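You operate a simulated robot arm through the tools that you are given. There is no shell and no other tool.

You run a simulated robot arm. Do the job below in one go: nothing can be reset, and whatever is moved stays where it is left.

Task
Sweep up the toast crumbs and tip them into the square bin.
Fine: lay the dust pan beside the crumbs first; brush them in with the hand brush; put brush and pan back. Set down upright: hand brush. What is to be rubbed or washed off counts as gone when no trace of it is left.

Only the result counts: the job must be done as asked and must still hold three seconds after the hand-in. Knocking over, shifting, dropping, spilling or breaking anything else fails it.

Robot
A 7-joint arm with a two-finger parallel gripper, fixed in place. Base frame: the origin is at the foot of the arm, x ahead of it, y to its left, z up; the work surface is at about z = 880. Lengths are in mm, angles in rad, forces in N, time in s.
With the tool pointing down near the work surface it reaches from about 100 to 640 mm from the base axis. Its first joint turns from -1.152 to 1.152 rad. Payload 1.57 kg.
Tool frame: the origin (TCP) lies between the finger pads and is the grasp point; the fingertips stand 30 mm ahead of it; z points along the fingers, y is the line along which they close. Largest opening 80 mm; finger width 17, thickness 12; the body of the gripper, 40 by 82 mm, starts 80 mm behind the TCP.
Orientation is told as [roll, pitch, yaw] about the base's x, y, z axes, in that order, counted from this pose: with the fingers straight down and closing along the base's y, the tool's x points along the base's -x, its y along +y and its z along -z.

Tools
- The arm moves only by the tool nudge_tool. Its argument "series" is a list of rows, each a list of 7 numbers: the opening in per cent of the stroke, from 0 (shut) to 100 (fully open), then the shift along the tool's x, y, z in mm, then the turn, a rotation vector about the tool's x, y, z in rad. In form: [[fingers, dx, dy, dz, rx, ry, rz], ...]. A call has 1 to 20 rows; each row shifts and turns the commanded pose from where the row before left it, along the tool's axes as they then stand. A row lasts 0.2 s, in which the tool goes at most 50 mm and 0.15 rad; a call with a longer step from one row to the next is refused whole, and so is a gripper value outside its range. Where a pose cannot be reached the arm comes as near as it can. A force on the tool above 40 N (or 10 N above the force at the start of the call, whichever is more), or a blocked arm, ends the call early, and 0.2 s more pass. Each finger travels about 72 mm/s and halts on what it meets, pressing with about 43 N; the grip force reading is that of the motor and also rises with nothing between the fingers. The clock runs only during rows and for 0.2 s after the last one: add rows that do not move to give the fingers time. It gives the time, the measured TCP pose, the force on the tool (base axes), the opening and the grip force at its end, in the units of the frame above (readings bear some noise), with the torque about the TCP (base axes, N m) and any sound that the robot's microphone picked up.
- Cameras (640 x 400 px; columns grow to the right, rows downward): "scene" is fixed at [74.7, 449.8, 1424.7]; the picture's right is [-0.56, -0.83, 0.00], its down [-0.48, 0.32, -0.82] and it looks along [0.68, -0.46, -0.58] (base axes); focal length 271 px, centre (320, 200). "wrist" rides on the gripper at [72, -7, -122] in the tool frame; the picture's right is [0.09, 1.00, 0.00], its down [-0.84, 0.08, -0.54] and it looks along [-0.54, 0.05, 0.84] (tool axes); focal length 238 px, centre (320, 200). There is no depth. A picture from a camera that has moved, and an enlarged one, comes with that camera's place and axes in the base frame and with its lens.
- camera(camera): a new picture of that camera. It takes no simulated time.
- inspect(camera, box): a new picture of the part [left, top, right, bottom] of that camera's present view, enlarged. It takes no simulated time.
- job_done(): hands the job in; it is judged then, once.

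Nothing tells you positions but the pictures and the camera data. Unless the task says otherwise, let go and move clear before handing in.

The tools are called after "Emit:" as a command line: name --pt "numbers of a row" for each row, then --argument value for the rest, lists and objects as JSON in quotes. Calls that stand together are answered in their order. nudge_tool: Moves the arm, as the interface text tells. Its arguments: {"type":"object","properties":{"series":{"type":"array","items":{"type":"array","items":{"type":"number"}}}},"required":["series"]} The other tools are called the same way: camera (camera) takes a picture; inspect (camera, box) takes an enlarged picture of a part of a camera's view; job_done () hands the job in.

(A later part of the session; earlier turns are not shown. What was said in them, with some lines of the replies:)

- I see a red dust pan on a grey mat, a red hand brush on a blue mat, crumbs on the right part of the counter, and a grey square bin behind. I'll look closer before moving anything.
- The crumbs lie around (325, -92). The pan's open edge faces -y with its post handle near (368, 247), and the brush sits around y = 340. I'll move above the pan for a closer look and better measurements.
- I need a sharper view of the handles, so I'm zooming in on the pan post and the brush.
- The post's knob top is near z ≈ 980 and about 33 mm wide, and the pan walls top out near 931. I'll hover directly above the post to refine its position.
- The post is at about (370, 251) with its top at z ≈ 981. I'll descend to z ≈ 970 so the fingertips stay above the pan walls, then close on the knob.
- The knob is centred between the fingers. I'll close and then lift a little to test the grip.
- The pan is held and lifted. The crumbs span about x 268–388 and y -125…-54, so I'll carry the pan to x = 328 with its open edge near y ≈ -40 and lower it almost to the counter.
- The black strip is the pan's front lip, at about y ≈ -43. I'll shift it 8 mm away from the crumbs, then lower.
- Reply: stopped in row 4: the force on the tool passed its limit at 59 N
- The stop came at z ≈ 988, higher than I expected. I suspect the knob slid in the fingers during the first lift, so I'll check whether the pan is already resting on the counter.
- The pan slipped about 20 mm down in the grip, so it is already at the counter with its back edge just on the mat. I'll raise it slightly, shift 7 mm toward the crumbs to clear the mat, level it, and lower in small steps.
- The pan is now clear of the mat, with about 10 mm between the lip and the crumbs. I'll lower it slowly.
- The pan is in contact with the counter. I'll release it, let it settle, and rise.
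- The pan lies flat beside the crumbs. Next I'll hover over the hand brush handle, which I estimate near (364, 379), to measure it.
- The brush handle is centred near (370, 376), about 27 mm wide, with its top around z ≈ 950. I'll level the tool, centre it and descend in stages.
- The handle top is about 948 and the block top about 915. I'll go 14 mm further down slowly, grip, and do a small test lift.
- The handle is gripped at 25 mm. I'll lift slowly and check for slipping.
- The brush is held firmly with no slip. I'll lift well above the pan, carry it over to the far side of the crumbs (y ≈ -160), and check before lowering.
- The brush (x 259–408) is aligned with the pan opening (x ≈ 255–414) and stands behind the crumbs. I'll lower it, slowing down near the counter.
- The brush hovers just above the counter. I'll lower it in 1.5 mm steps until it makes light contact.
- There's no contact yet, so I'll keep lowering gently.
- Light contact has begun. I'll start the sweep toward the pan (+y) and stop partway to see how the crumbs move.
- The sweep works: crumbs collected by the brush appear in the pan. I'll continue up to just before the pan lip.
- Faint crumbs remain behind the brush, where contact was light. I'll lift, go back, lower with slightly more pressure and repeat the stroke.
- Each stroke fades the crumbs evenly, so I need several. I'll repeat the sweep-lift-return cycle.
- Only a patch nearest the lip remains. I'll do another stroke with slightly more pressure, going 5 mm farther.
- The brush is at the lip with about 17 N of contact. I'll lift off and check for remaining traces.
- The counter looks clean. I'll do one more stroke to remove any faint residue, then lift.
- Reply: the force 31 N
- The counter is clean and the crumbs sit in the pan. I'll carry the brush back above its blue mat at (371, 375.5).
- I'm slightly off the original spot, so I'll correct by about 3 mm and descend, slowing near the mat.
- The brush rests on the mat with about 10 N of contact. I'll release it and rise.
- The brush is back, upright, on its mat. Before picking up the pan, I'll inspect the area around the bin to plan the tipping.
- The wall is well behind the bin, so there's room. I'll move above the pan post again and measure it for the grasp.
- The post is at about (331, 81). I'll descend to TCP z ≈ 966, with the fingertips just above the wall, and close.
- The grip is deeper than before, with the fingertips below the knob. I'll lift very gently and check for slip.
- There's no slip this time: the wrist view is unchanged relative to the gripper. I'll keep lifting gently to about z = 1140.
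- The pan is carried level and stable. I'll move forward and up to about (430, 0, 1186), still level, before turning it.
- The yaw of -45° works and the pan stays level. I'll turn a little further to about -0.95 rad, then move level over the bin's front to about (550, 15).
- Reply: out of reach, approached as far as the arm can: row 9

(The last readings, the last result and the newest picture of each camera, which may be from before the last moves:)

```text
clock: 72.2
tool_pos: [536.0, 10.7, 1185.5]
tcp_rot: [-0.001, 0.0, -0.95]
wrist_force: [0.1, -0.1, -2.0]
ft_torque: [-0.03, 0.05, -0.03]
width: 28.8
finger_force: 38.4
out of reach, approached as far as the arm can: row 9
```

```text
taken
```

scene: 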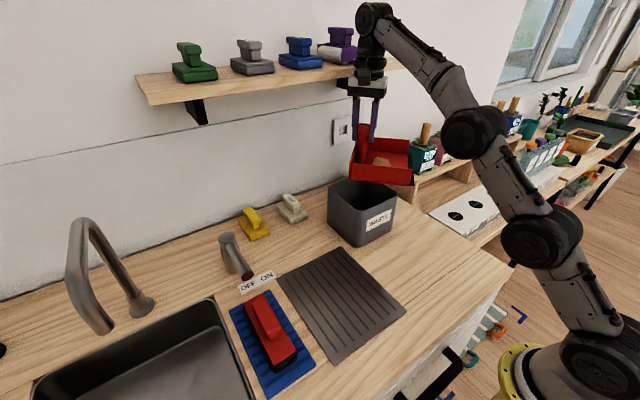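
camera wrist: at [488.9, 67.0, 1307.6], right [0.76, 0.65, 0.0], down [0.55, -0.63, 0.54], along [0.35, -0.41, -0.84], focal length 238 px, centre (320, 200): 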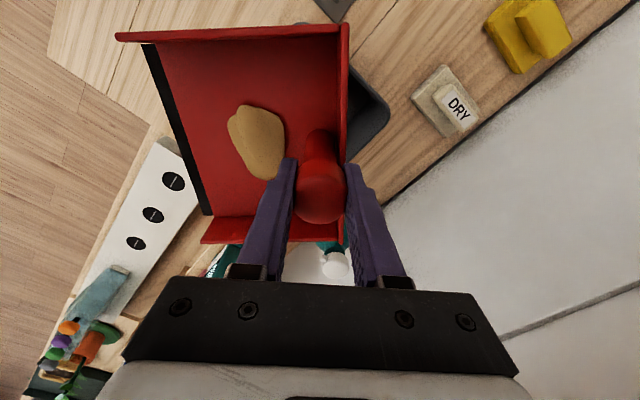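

The reach limit is about x ≈ 536 with the pan level. The pan's lip is near the bin's front rim, so I'll begin tilting about the tool's x, which swings the lip over the bin and brings the hand back.

Emit:
nudge_tool --pt "0 0 0 0 -0.05 0 0" --pt "0 0 0 0 -0.1 0 0" --pt "0 0 0 0 -0.1 0 0" --pt "0 0 0 0 -0.1 0 0" --pt "0 0 0 0 -0.05 0 0" --pt "0 0 0 0 0 0 0"

Emit:
camera --camera "wrist"

Emit:
camera --camera "scene"

Emit:
inspect --camera "scene" --box '[310, 60, 450, 250]'

```text
clock: 73.6
tool_pos: [536.8, 12.0, 1185.0]
tcp_rot: [0.397, 0.0, -0.95]
wrist_force: [0.8, -0.6, -2.7]
ft_torque: [0.06, -0.05, 0.01]
width: 28.7
finger_force: 39.3
```

```text
taken
camera wrist: at [451.3, 38.7, 1295.3], right [0.69, 0.61, 0.39], down [0.37, -0.76, 0.53], along [0.62, -0.22, -0.75], focal length 238 px, centre (320, 200)
```

wrist: 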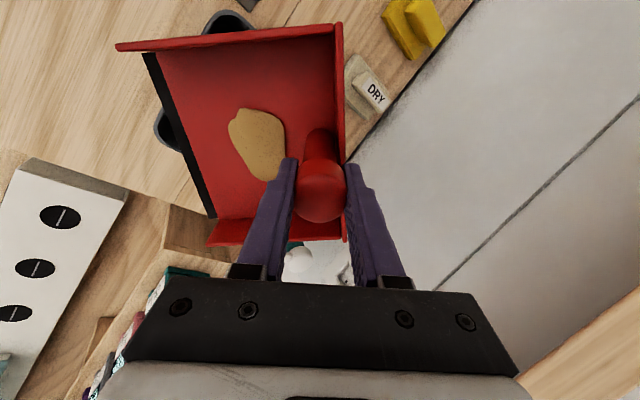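

```text
taken
```

scene: 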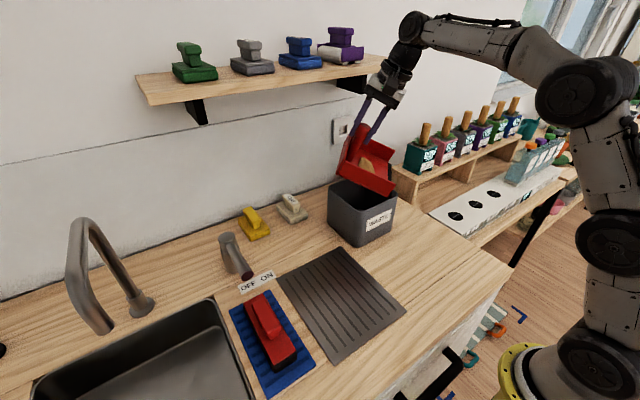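

```text
2.11 times, centred on (380, 155) of scene
camera zoom: at [74.7, 449.8, 1424.7], right [-0.56, -0.83, 0.0], down [-0.48, 0.32, -0.82], along [0.68, -0.46, -0.58], focal length 570 px, centre (194, 295)
```

zoom: 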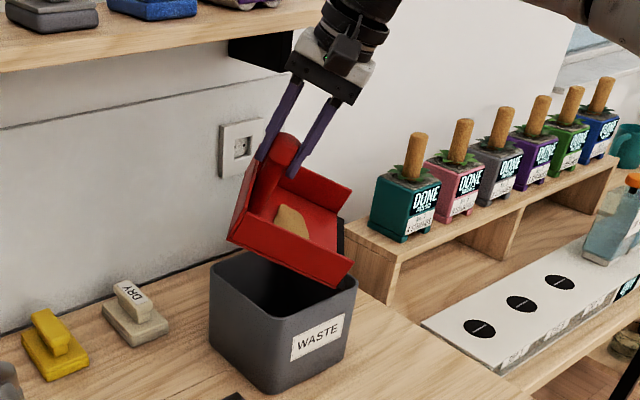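

The lip is just inside the bin's front rim at 0.4 rad tilt and the crumbs are still in place. I'll move 25 mm further forward, then tilt to 0.7 rad.

Emit:
nudge_tool --pt "0 0 11 5 0 0 0" --pt "0 0 12 5 0 0 0" --pt "0 0 0 0 -0.1 0 0" --pt "0 0 0 0 -0.1 0 0" --pt "0 0 0 0 -0.1 0 0" --pt "0 0 0 0 0 0 0"

Emit:
camera --camera "wrist"

Emit:
inspect --camera "scene" --box '[310, 60, 450, 250]'

```text
clock: 75.0
tool_pos: [558.5, 24.6, 1185.4]
tcp_rot: [0.7, 0.001, -0.949]
wrist_force: [0.1, 0.7, -2.1]
ft_torque: [0.04, 0.05, 0.0]
width: 29.1
finger_force: 38.8
```

```text
taken
camera wrist: at [448.4, 36.0, 1275.1], right [0.57, 0.52, 0.64], down [0.25, -0.85, 0.46], along [0.78, -0.1, -0.61], focal length 238 px, centre (320, 200)
```

wrist: 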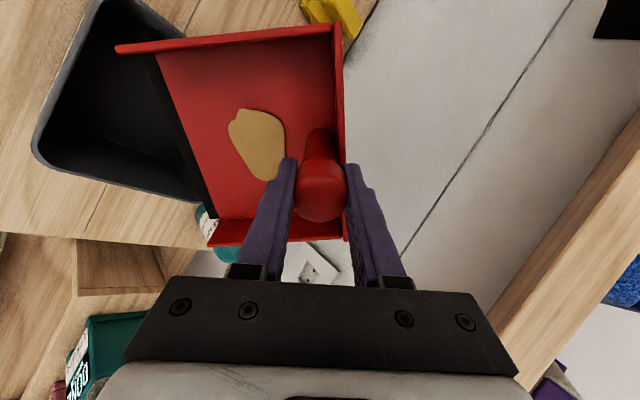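

```text
2.11 times, centred on (380, 155) of scene
camera zoom: at [74.7, 449.8, 1424.7], right [-0.56, -0.83, 0.0], down [-0.48, 0.32, -0.82], along [0.68, -0.46, -0.58], focal length 570 px, centre (194, 295)
```

zoom: 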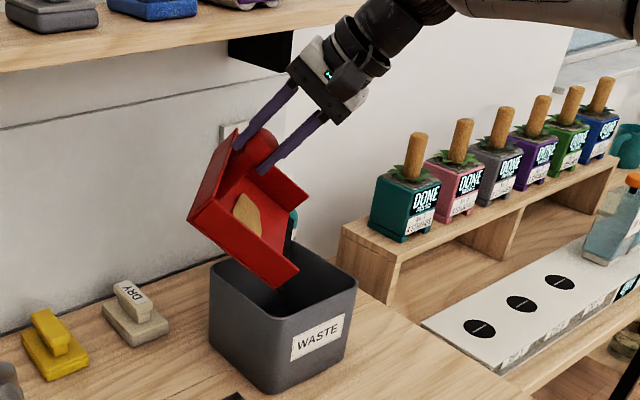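

The lip is over the bin opening and the crumbs haven't slid yet. I'll keep tilting to 1.2 rad while backing the hand to keep the lip over the bin.

Emit:
nudge_tool --pt "0 0 -13.5 -11.5 -0.1 0 0" --pt "0 0 -12.5 -13 -0.1 0 0" --pt "0 0 -10.5 -13.5 -0.1 0 0" --pt "0 0 -8.5 -13.5 -0.1 0 0" --pt "0 0 -7 -14 -0.1 0 0" --pt "0 0 0 0 0 0 0" --pt "0 0 0 0 0 0 0"

Emit:
camera --camera "wrist"

Emit:
inspect --camera "scene" --box '[310, 60, 450, 250]'

```text
clock: 76.6
tool_pos: [489.7, -23.2, 1185.5]
tcp_rot: [1.199, 0.0, -0.95]
wrist_force: [0.0, 0.0, -1.6]
ft_torque: [-0.05, 0.09, 0.02]
width: 29.1
finger_force: 38.4
```

```text
taken
camera wrist: at [353.2, -32.1, 1224.6], right [0.24, 0.29, 0.93], down [0.1, -0.96, 0.27], along [0.97, 0.03, -0.26], focal length 238 px, centre (320, 200)
```

wrist: 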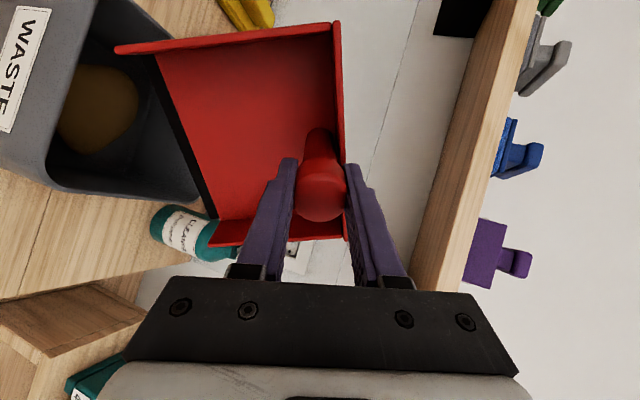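

```text
2.11 times, centred on (380, 155) of scene
camera zoom: at [74.7, 449.8, 1424.7], right [-0.56, -0.83, 0.0], down [-0.48, 0.32, -0.82], along [0.68, -0.46, -0.58], focal length 570 px, centre (194, 295)
```

zoom: 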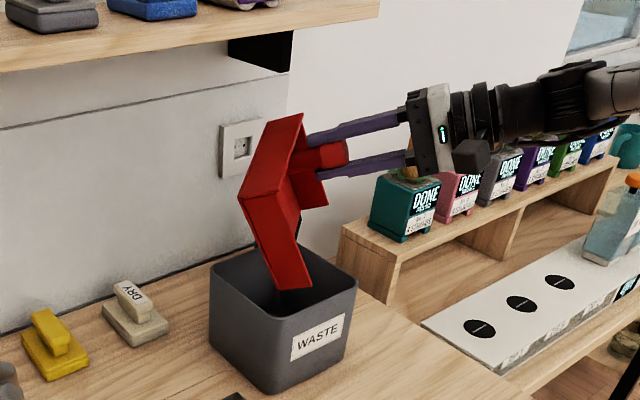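

The crumbs are in the bin and the pan is empty. I'll raise and back off, then level the pan again.

Emit:
nudge_tool --pt "0 0 14 -6 0 0 0" --pt "0 0 18 -14 0 0 0" --pt "0 0 12 -20 0 0 0" --pt "0 0 0 0 0.1 0 0" --pt "0 0 0 0 0.12 0 0" --pt "0 0 0 0 0.12 0 0" --pt "0 0 0 0 0.12 0 0" --pt "0 0 0 0 0.12 0 0" --pt "0 0 0 0 0.12 0 0" --pt "0 0 0 0 0.12 0 0" --pt "0 0 0 0 0.12 0 0" --pt "0 0 0 0 0.12 0 0" --pt "0 0 0 0 0.09 0 0" --pt "0 0 0 0 0.05 0 0" --pt "0 0 0 0 0 0 0"

Emit:
camera --camera "wrist"

Emit:
camera --camera "scene"

Emit:
inspect --camera "scene" --box '[320, 160, 420, 260]'

```text
clock: 79.8
tool_pos: [473.4, -35.9, 1241.2]
tcp_rot: [-0.003, 0.001, -0.948]
wrist_force: [-0.7, -0.4, -2.8]
ft_torque: [0.04, -0.07, -0.04]
width: 29.1
finger_force: 38.6
```

```text
taken
camera wrist: at [425.6, 19.1, 1364.8], right [0.76, 0.65, 0.0], down [0.55, -0.63, 0.54], along [0.35, -0.41, -0.84], focal length 238 px, centre (320, 200)
```

wrist: 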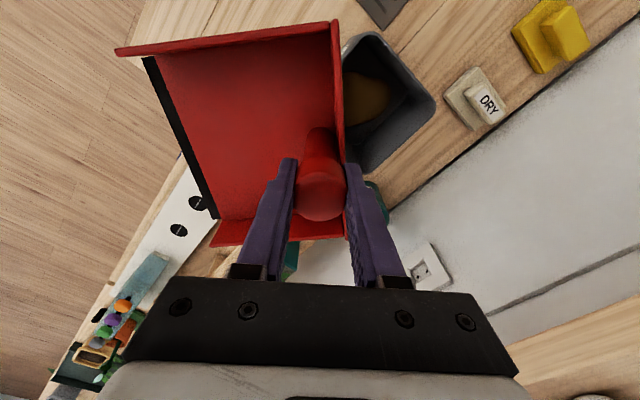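

```text
taken
```

scene: 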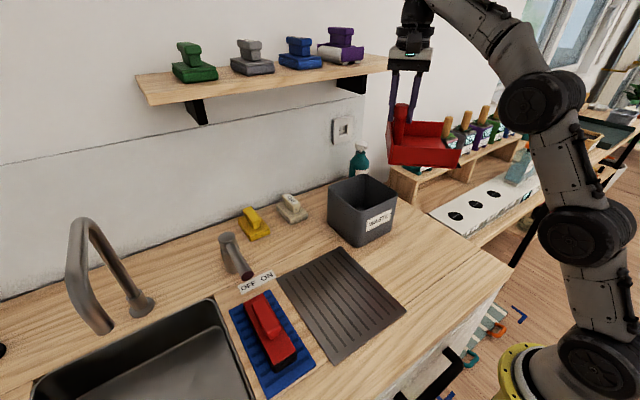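

```text
4.00 times, centred on (370, 210) of scene
camera zoom: at [74.7, 449.8, 1424.7], right [-0.56, -0.83, 0.0], down [-0.48, 0.32, -0.82], along [0.68, -0.46, -0.58], focal length 1084 px, centre (120, 160)
```

zoom: 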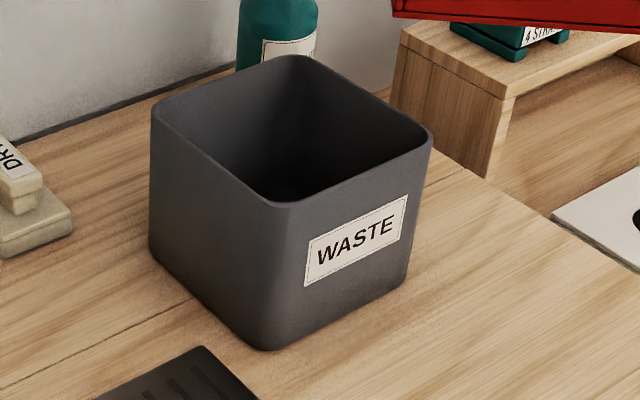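

The pan is empty and level again. I'll turn it back to its original heading, then carry it toward its grey mat.

Emit:
nudge_tool --pt "0 0 0 0 0 0 -0.06" --pt "0 0 0 0 0 0 -0.1" --pt "0 0 0 0 0 0 -0.12" --pt "0 0 0 0 0 0 -0.12" --pt "0 0 0 0 0 0 -0.12" --pt "0 0 0 0 0 0 -0.12" --pt "0 0 0 0 0 0 -0.12" --pt "0 0 0 0 0 0 -0.1" --pt "0 0 0 0 0 0 -0.06" --pt "0 0 0 0 0 0 -0.028" --pt "0 12 10 0 0 0 0" --pt "0 20 20 10 0 0 0" --pt "0 20 25 10 0 0 0" --pt "0 20 25 10 0 0 0" --pt "0 16 25 10 0 0 0" --pt "0 10 25 10 0 0 0" --pt "0 5 25 10 0 0 0" --pt "0 0 0 0 0 0 0"

Emit:
camera --camera "wrist"

Emit:
camera --camera "scene"

Emit:
inspect --camera "scene" --box '[310, 130, 470, 270]'

```text
clock: 83.6
tool_pos: [368.9, 119.0, 1182.3]
tcp_rot: [-0.003, 0.002, -0.003]
wrist_force: [-0.8, -0.1, -1.8]
ft_torque: [0.04, 0.03, 0.01]
width: 28.6
finger_force: 38.6
```

```text
taken
camera wrist: at [296.9, 113.5, 1305.7], right [-0.09, 1.0, 0.0], down [0.84, 0.08, 0.54], along [0.54, 0.05, -0.84], focal length 238 px, centre (320, 200)
```

wrist: 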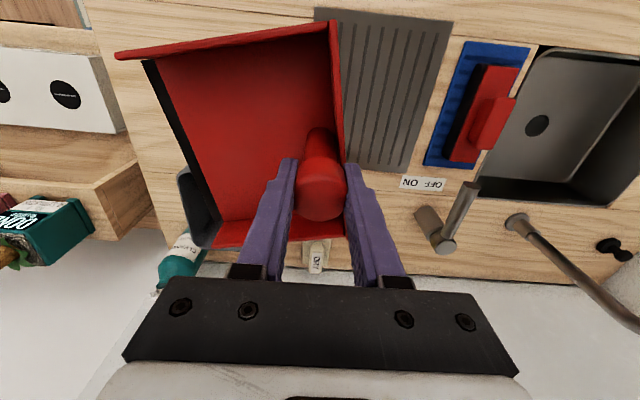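

```text
taken
```

scene: 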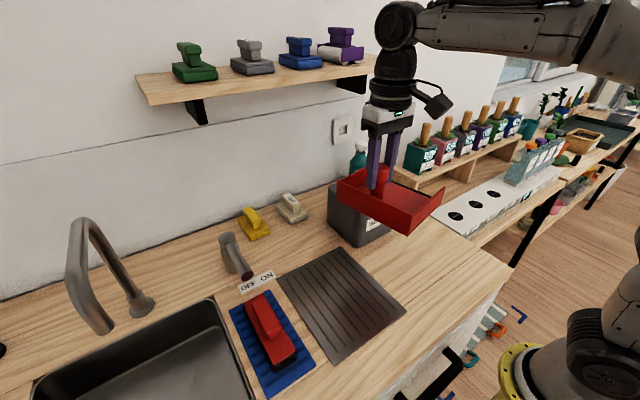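

```text
2.86 times, centred on (390, 200) of scene
camera zoom: at [74.7, 449.8, 1424.7], right [-0.56, -0.83, 0.0], down [-0.48, 0.32, -0.82], along [0.68, -0.46, -0.58], focal length 774 px, centre (120, 200)
```

zoom: 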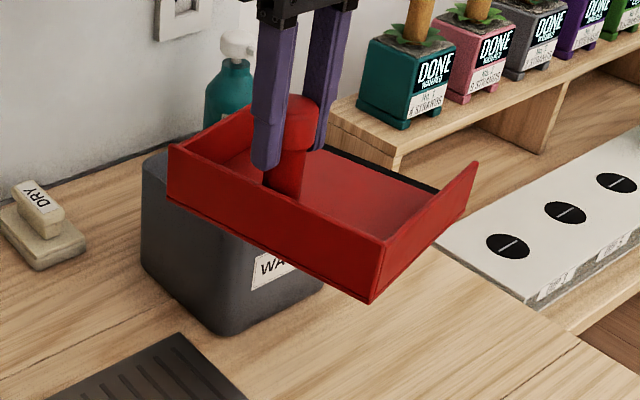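

The pan rotated a little about its post within the grip, by roughly 0.2 rad of yaw. I'll zoom in to measure that so I can set it down aligned with its mat.

Emit:
inspect --camera "wrist" --box '[100, 0, 370, 260]'

```text
1.54 times, centred on (235, 130) of wrist
camera zoom: at [296.9, 113.5, 1305.7], right [-0.09, 1.0, 0.0], down [0.84, 0.08, 0.54], along [0.54, 0.05, -0.84], focal length 367 px, centre (451, 308)
```

zoom: 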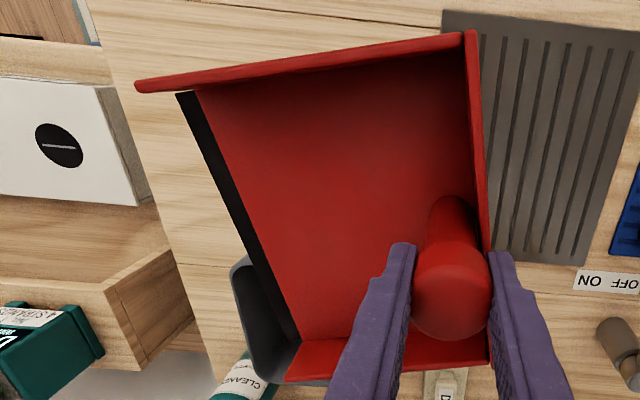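

The pan's yaw relative to the tool is about 0.215 rad. I'll rotate the tool to compensate, move over the mat to (370, 250.5), and lower part way.

Emit:
nudge_tool --pt "0 0 0 0 0 0 0.07" --pt "0 0 0 0 0 0 0.08" --pt "0 0 0 0 0 0 0.065" --pt "0 2.2 10.6 0 0 0 0" --pt "0 4.4 21.2 0 0 0 0" --pt "0 4.4 21.2 0 0 0 0" --pt "0 4.4 21.2 0 0 0 0" --pt "0 4.4 21.2 0 0 0 0" --pt "0 4.4 21.2 0 0 0 0" --pt "0 2.4 10.6 0 0 0 0" --pt "0 0 0 15 0 0 0" --pt "0 0 0 25 0 0 0" --pt "0 0 0 25 0 0 0" --pt "0 0 0 25 0 0 0" --pt "0 0 0 25 0 0 0" --pt "0 0 0 20 0 0 0" --pt "0 0 0 15 0 0 0" --pt "0 0 0 0 0 0 0"

Emit:
camera --camera "wrist"

Emit:
inspect --camera "scene" --box '[240, 200, 420, 360]'

```text
clock: 87.4
tool_pos: [371.1, 247.1, 1030.6]
tcp_rot: [-0.002, 0.003, -0.216]
wrist_force: [-0.4, -0.2, -2.4]
ft_torque: [0.03, 0.03, 0.02]
width: 28.9
finger_force: 38.4
```

```text
taken
camera wrist: at [299.5, 256.9, 1152.8], right [0.12, 0.99, 0.0], down [0.84, -0.1, 0.54], along [0.54, -0.07, -0.84], focal length 238 px, centre (320, 200)
```

wrist: 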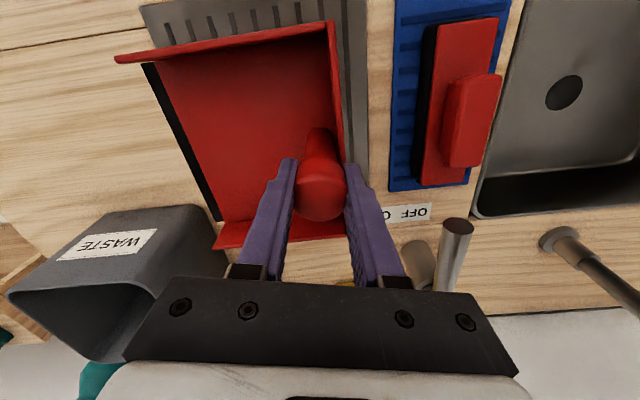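

```text
2.50 times, centred on (330, 280) of scene
camera zoom: at [74.7, 449.8, 1424.7], right [-0.56, -0.83, 0.0], down [-0.48, 0.32, -0.82], along [0.68, -0.46, -0.58], focal length 677 px, centre (295, 0)
```

zoom: 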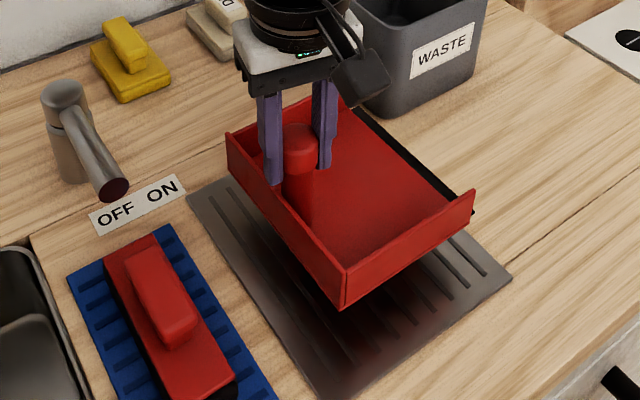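

The pan is aligned with its mat within about 0.02 rad. I'll make a small correction and lower to just above contact.

Emit:
nudge_tool --pt "0 1.7 1.8 0 0 0 0.015" --pt "0 0 0 20 0 0 0" --pt "0 0 0 18 0 0 0" --pt "0 0 0 9 0 0 0" --pt "0 0 0 3 0 0 0" --pt "0 0 0 0 0 0 0"

Emit:
inspect --camera "scene" --box '[260, 210, 410, 350]'

Emit:
camera --camera "wrist"

```text
clock: 88.8
tool_pos: [371.2, 249.4, 980.6]
tcp_rot: [-0.002, 0.002, -0.231]
wrist_force: [-0.8, 0.5, -2.6]
ft_torque: [0.07, 0.02, 0.05]
width: 28.6
finger_force: 38.6
```

```text
2.86 times, centred on (335, 280) of scene
camera zoom: at [74.7, 449.8, 1424.7], right [-0.56, -0.83, 0.0], down [-0.48, 0.32, -0.82], along [0.68, -0.46, -0.58], focal length 774 px, centre (277, -29)
```

zoom: 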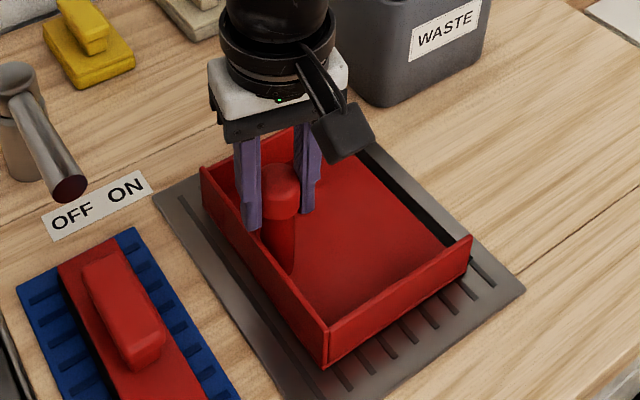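

```text
taken
camera wrist: at [298.3, 260.6, 1103.9], right [0.14, 0.99, 0.0], down [0.83, -0.12, 0.54], along [0.54, -0.08, -0.84], focal length 238 px, centre (320, 200)
```

wrist: 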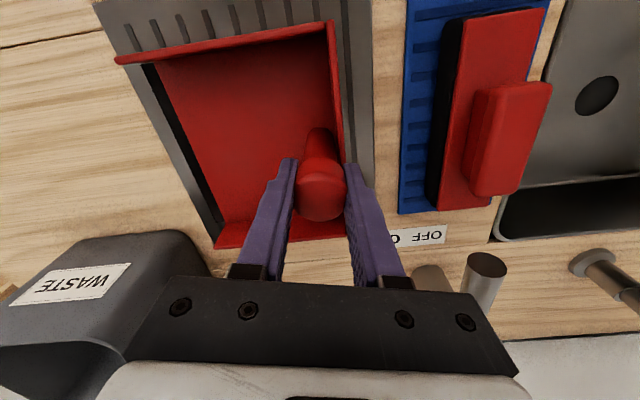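

The pan's corner now lines up with its original image position. I'll lower it in small steps to contact.

Emit:
nudge_tool --pt "0 0 0 1.5 0 0 0" --pt "0 0 0 1.5 0 0 0" --pt "0 0 0 1.5 0 0 0" --pt "0 0 0 1 0 0 0" --pt "0 0 0 0 0 0 0"

Emit:
nudge_tool --pt "0 0 0 1 0 0 0" --pt "0 0 0 1 0 0 0" --pt "0 0 0 0 0 0 0"

```text
clock: 90.0
tool_pos: [370.7, 249.2, 978.9]
tcp_rot: [0.003, -0.005, -0.232]
wrist_force: [-3.5, -7.9, 32.2]
ft_torque: [-0.44, 0.11, -0.29]
width: 28.7
finger_force: 38.4
```

```text
clock: 90.8
tool_pos: [371.0, 249.6, 977.1]
tcp_rot: [0.003, -0.005, -0.23]
wrist_force: [1.4, -5.1, 32.0]
ft_torque: [-0.63, -0.04, -0.2]
width: 28.8
finger_force: 38.4
```

Contact came slightly early at 32 N. I'll check the pan's attitude before letting go.

Emit:
inspect --camera "scene" --box '[270, 220, 410, 350]'

Emit:
inspect --camera "wrist" --box '[80, 0, 400, 260]'

```text
3.08 times, centred on (340, 285) of scene
camera zoom: at [74.3, 449.4, 1424.8], right [-0.56, -0.83, 0.0], down [-0.48, 0.32, -0.82], along [0.68, -0.46, -0.58], focal length 834 px, centre (258, -62)
```

zoom: 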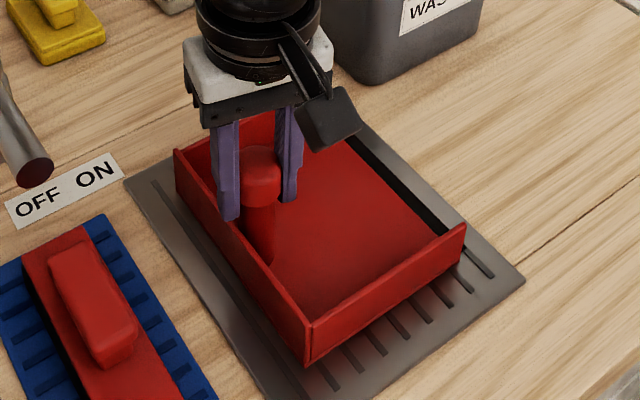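

```text
1.54 times, centred on (240, 130) of wrist
camera zoom: at [298.2, 260.7, 1099.5], right [0.14, 0.99, 0.0], down [0.83, -0.12, 0.55], along [0.54, -0.07, -0.84], focal length 367 px, centre (443, 308)
```

zoom: 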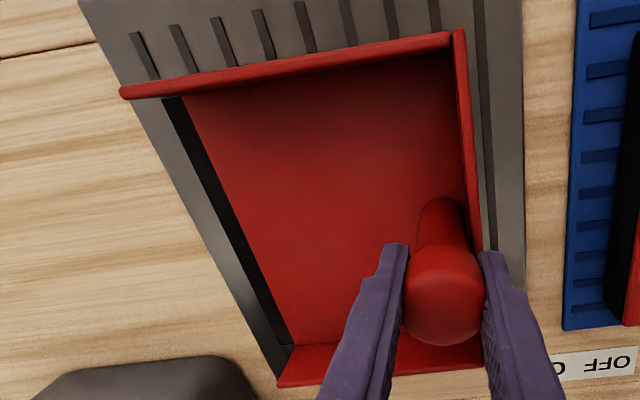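

The pan sits on its mat, aligned. I'll ease the pressure slightly, open, and rise straight up.

Emit:
nudge_tool --pt "0 0 0 -1.5 0 0 0" --pt "20 0 0 0 0 0 0" --pt "45 0 0 0 0 0 0" --pt "75 0 0 0 0 0 0" --pt "100 0 0 0 0 0 0" --pt "100 0 0 0 0 0 0" --pt "100 0 0 -15 0 0 0" --pt "100 0 0 -40 0 0 0" --pt "100 0 0 -40 0 0 0" --pt "100 0 0 -40 0 0 0" --pt "100 0 0 0 0 0 0"

Emit:
inspect --camera "scene" --box '[280, 230, 410, 350]'

Emit:
camera --camera "wrist"

Emit:
camera --camera "scene"

```text
clock: 93.2
tool_pos: [370.6, 251.5, 1111.4]
tcp_rot: [-0.001, 0.004, -0.232]
wrist_force: [0.9, 0.4, 0.8]
ft_torque: [0.0, -0.01, 0.0]
width: 80.1
finger_force: 0.2
```

```text
3.33 times, centred on (345, 290) of scene
camera zoom: at [74.7, 449.8, 1424.7], right [-0.56, -0.83, 0.0], down [-0.48, 0.32, -0.82], along [0.68, -0.46, -0.58], focal length 903 px, centre (237, -100)
```

zoom: 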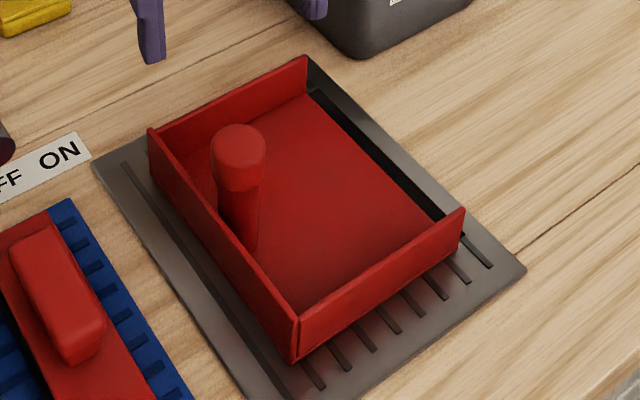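

```text
taken
camera wrist: at [298.6, 262.5, 1233.4], right [0.14, 0.99, 0.0], down [0.83, -0.12, 0.54], along [0.54, -0.08, -0.84], focal length 238 px, centre (320, 200)
```

wrist: 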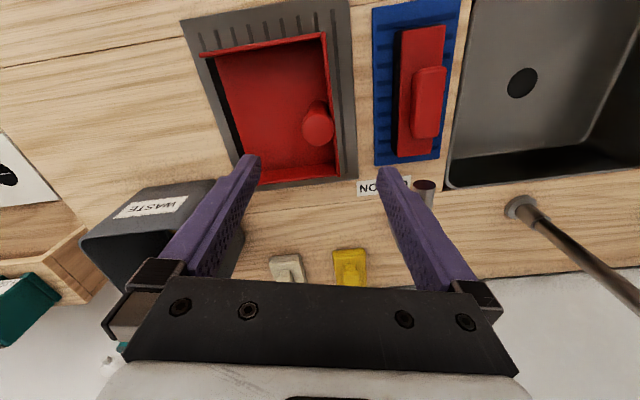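

```text
taken
```

scene: 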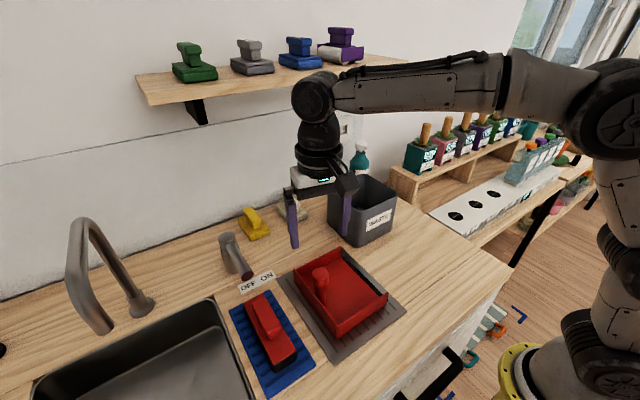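

The pan is back where it was. I'll move the arm clear to its starting area and do a final check of the counter, bin and tools.

Emit:
nudge_tool --pt "100 0 0 -40 0 0 -0.1" --pt "100 5 -10 -40 0 0 -0.1" --pt "100 10 -30 -40 0 0 -0.03" --pt "100 15 -30 -40 0 0 0" --pt "100 15 -40 -10 0 0 0" --pt "100 15 -40 0 0 0 0" --pt "100 10 -40 0 0 0 0" --pt "100 0 0 0 0 0 0"

Emit:
camera --camera "wrist"

Emit:
inspect --camera "wrist" --box '[140, 20, 340, 200]'

Emit:
inspect --camera "scene" --box '[380, 210, 500, 300]'

Emit:
camera --camera "scene"

```text
refused: row 3 steps farther than a row can; nothing moved
```

```text
taken
camera wrist: at [298.6, 262.5, 1233.4], right [0.14, 0.99, 0.0], down [0.83, -0.12, 0.54], along [0.54, -0.08, -0.84], focal length 238 px, centre (320, 200)
```

wrist: 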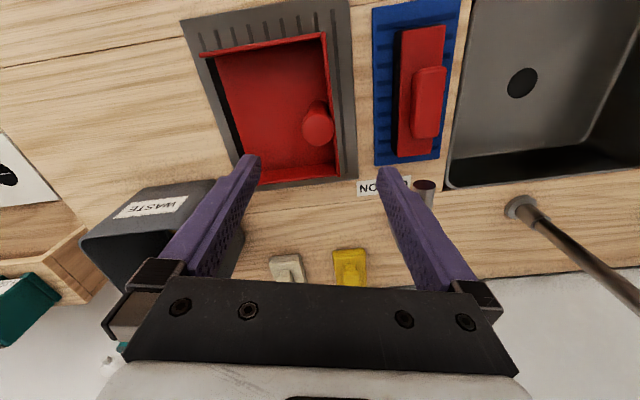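

```text
2.22 times, centred on (240, 110) of wrist
camera zoom: at [298.6, 262.5, 1233.4], right [0.14, 0.99, 0.0], down [0.83, -0.12, 0.54], along [0.54, -0.08, -0.84], focal length 530 px, centre (498, 400)
```

zoom: 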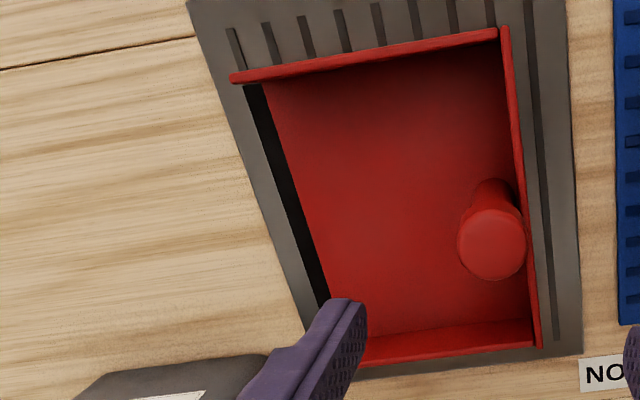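

```text
4.44 times, centred on (440, 255) of scene
camera zoom: at [74.7, 449.8, 1424.7], right [-0.56, -0.83, 0.0], down [-0.48, 0.32, -0.82], along [0.68, -0.46, -0.58], focal length 1204 px, centre (-213, -44)
```

zoom: 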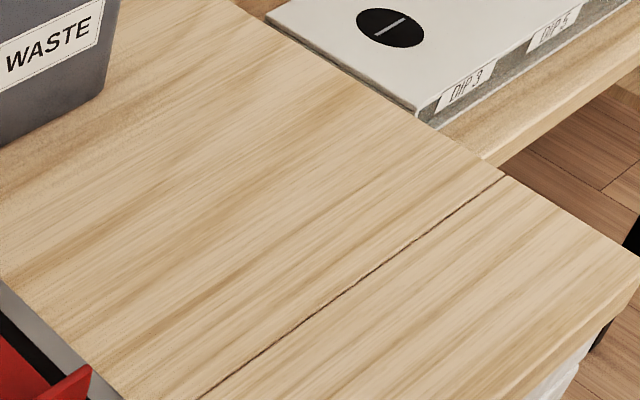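

```text
taken
```

scene: 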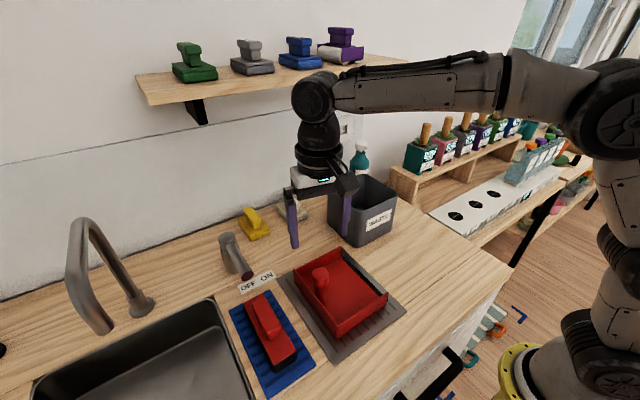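

The call was refused because one step was too long, but the pictures show the counter clean with no trace of crumbs. I'll back off with smaller steps and take a last look into the bin.

Emit:
nudge_tool --pt "100 0 0 -35 0 0 -0.1" --pt "100 0 0 -40 0 0 -0.1" --pt "100 5 -15 -35 0 0 -0.03" --pt "100 10 -25 -30 0 0 0" --pt "100 15 -35 -20 0 0 0" --pt "100 15 -40 0 0 0 0" --pt "100 10 -40 0 0 0 0" --pt "100 0 0 0 0 0 0"

Emit:
camera --camera "wrist"

Emit:
camera --camera "scene"

Emit:
inspect --camera "wrist" --box '[140, 40, 340, 270]'

```text
clock: 95.0
tool_pos: [310.6, 96.1, 1271.2]
tcp_rot: [0.0, 0.001, 0.0]
wrist_force: [0.3, -0.3, -0.5]
ft_torque: [-0.01, -0.02, 0.0]
width: 80.4
finger_force: 0.1
```

```text
taken
camera wrist: at [238.6, 90.8, 1393.9], right [-0.09, 1.0, 0.0], down [0.84, 0.08, 0.54], along [0.54, 0.05, -0.84], focal length 238 px, centre (320, 200)
```

wrist: 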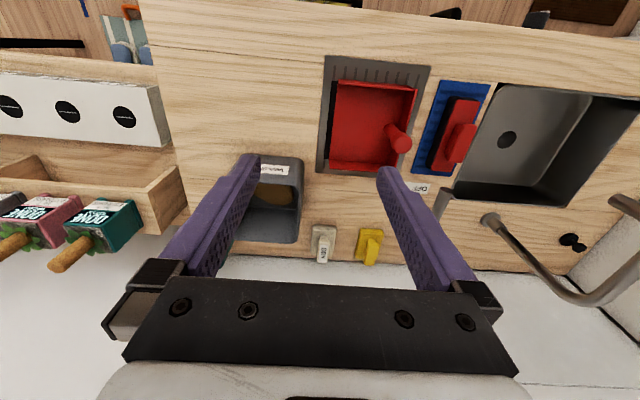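

```text
taken
```

scene: 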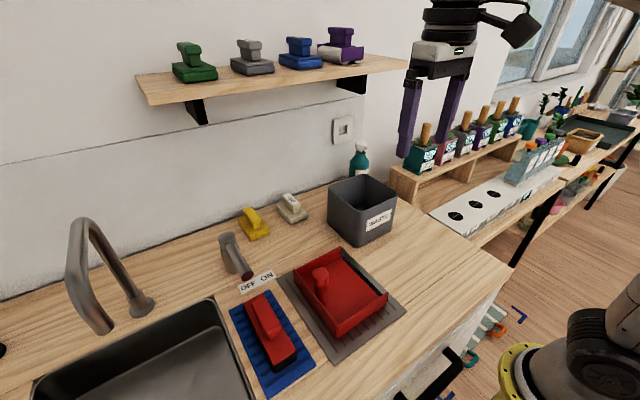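

```text
1.74 times, centred on (240, 155) of wrist
camera zoom: at [238.6, 90.8, 1393.9], right [-0.09, 1.0, 0.0], down [0.84, 0.08, 0.54], along [0.54, 0.05, -0.84], focal length 414 px, centre (459, 278)
```

zoom: 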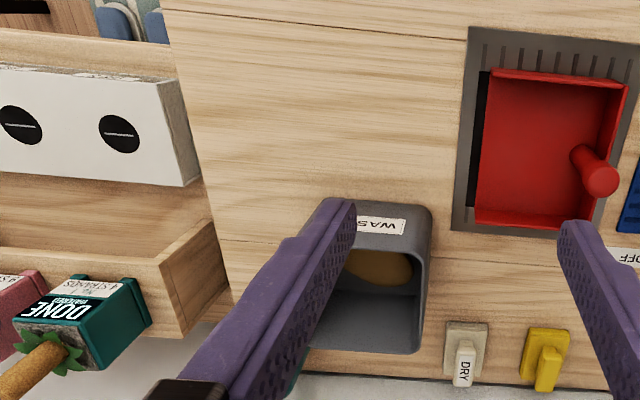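

The counter is clean and the crumbs are in the waste bin. Brush and pan are back on their mats, upright, and nothing else has moved. The arm is clear, so I'm handing in.

Emit:
job_done

```text
The job is handed in.
```

The toast crumbs are swept up and in the square waste bin. In the final pictures the counter shows no trace of them.

- **Sweeping:** I set the dust pan beside the crumbs. The first strokes only faded them, so it took three strokes to clear the counter and a fourth to be sure.
- **Tipping:** I tilted the empty side of the pan down over the bin. The pile is visible inside the bin and the pan is empty.
- **Putting back:** The hand brush is upright on its blue mat and the pan is on its grey mat. Both match their starting positions in the pictures.

Twice the pan shifted in the grip. It slid about 20 mm down on the first lift, and it turned slightly around its post while I carried it. It touched the counter hard once (59 N) when I first set it down. I corrected the turn before placing the pan back.

Nothing else looked moved, and the arm was clear with an open gripper when I handed in.
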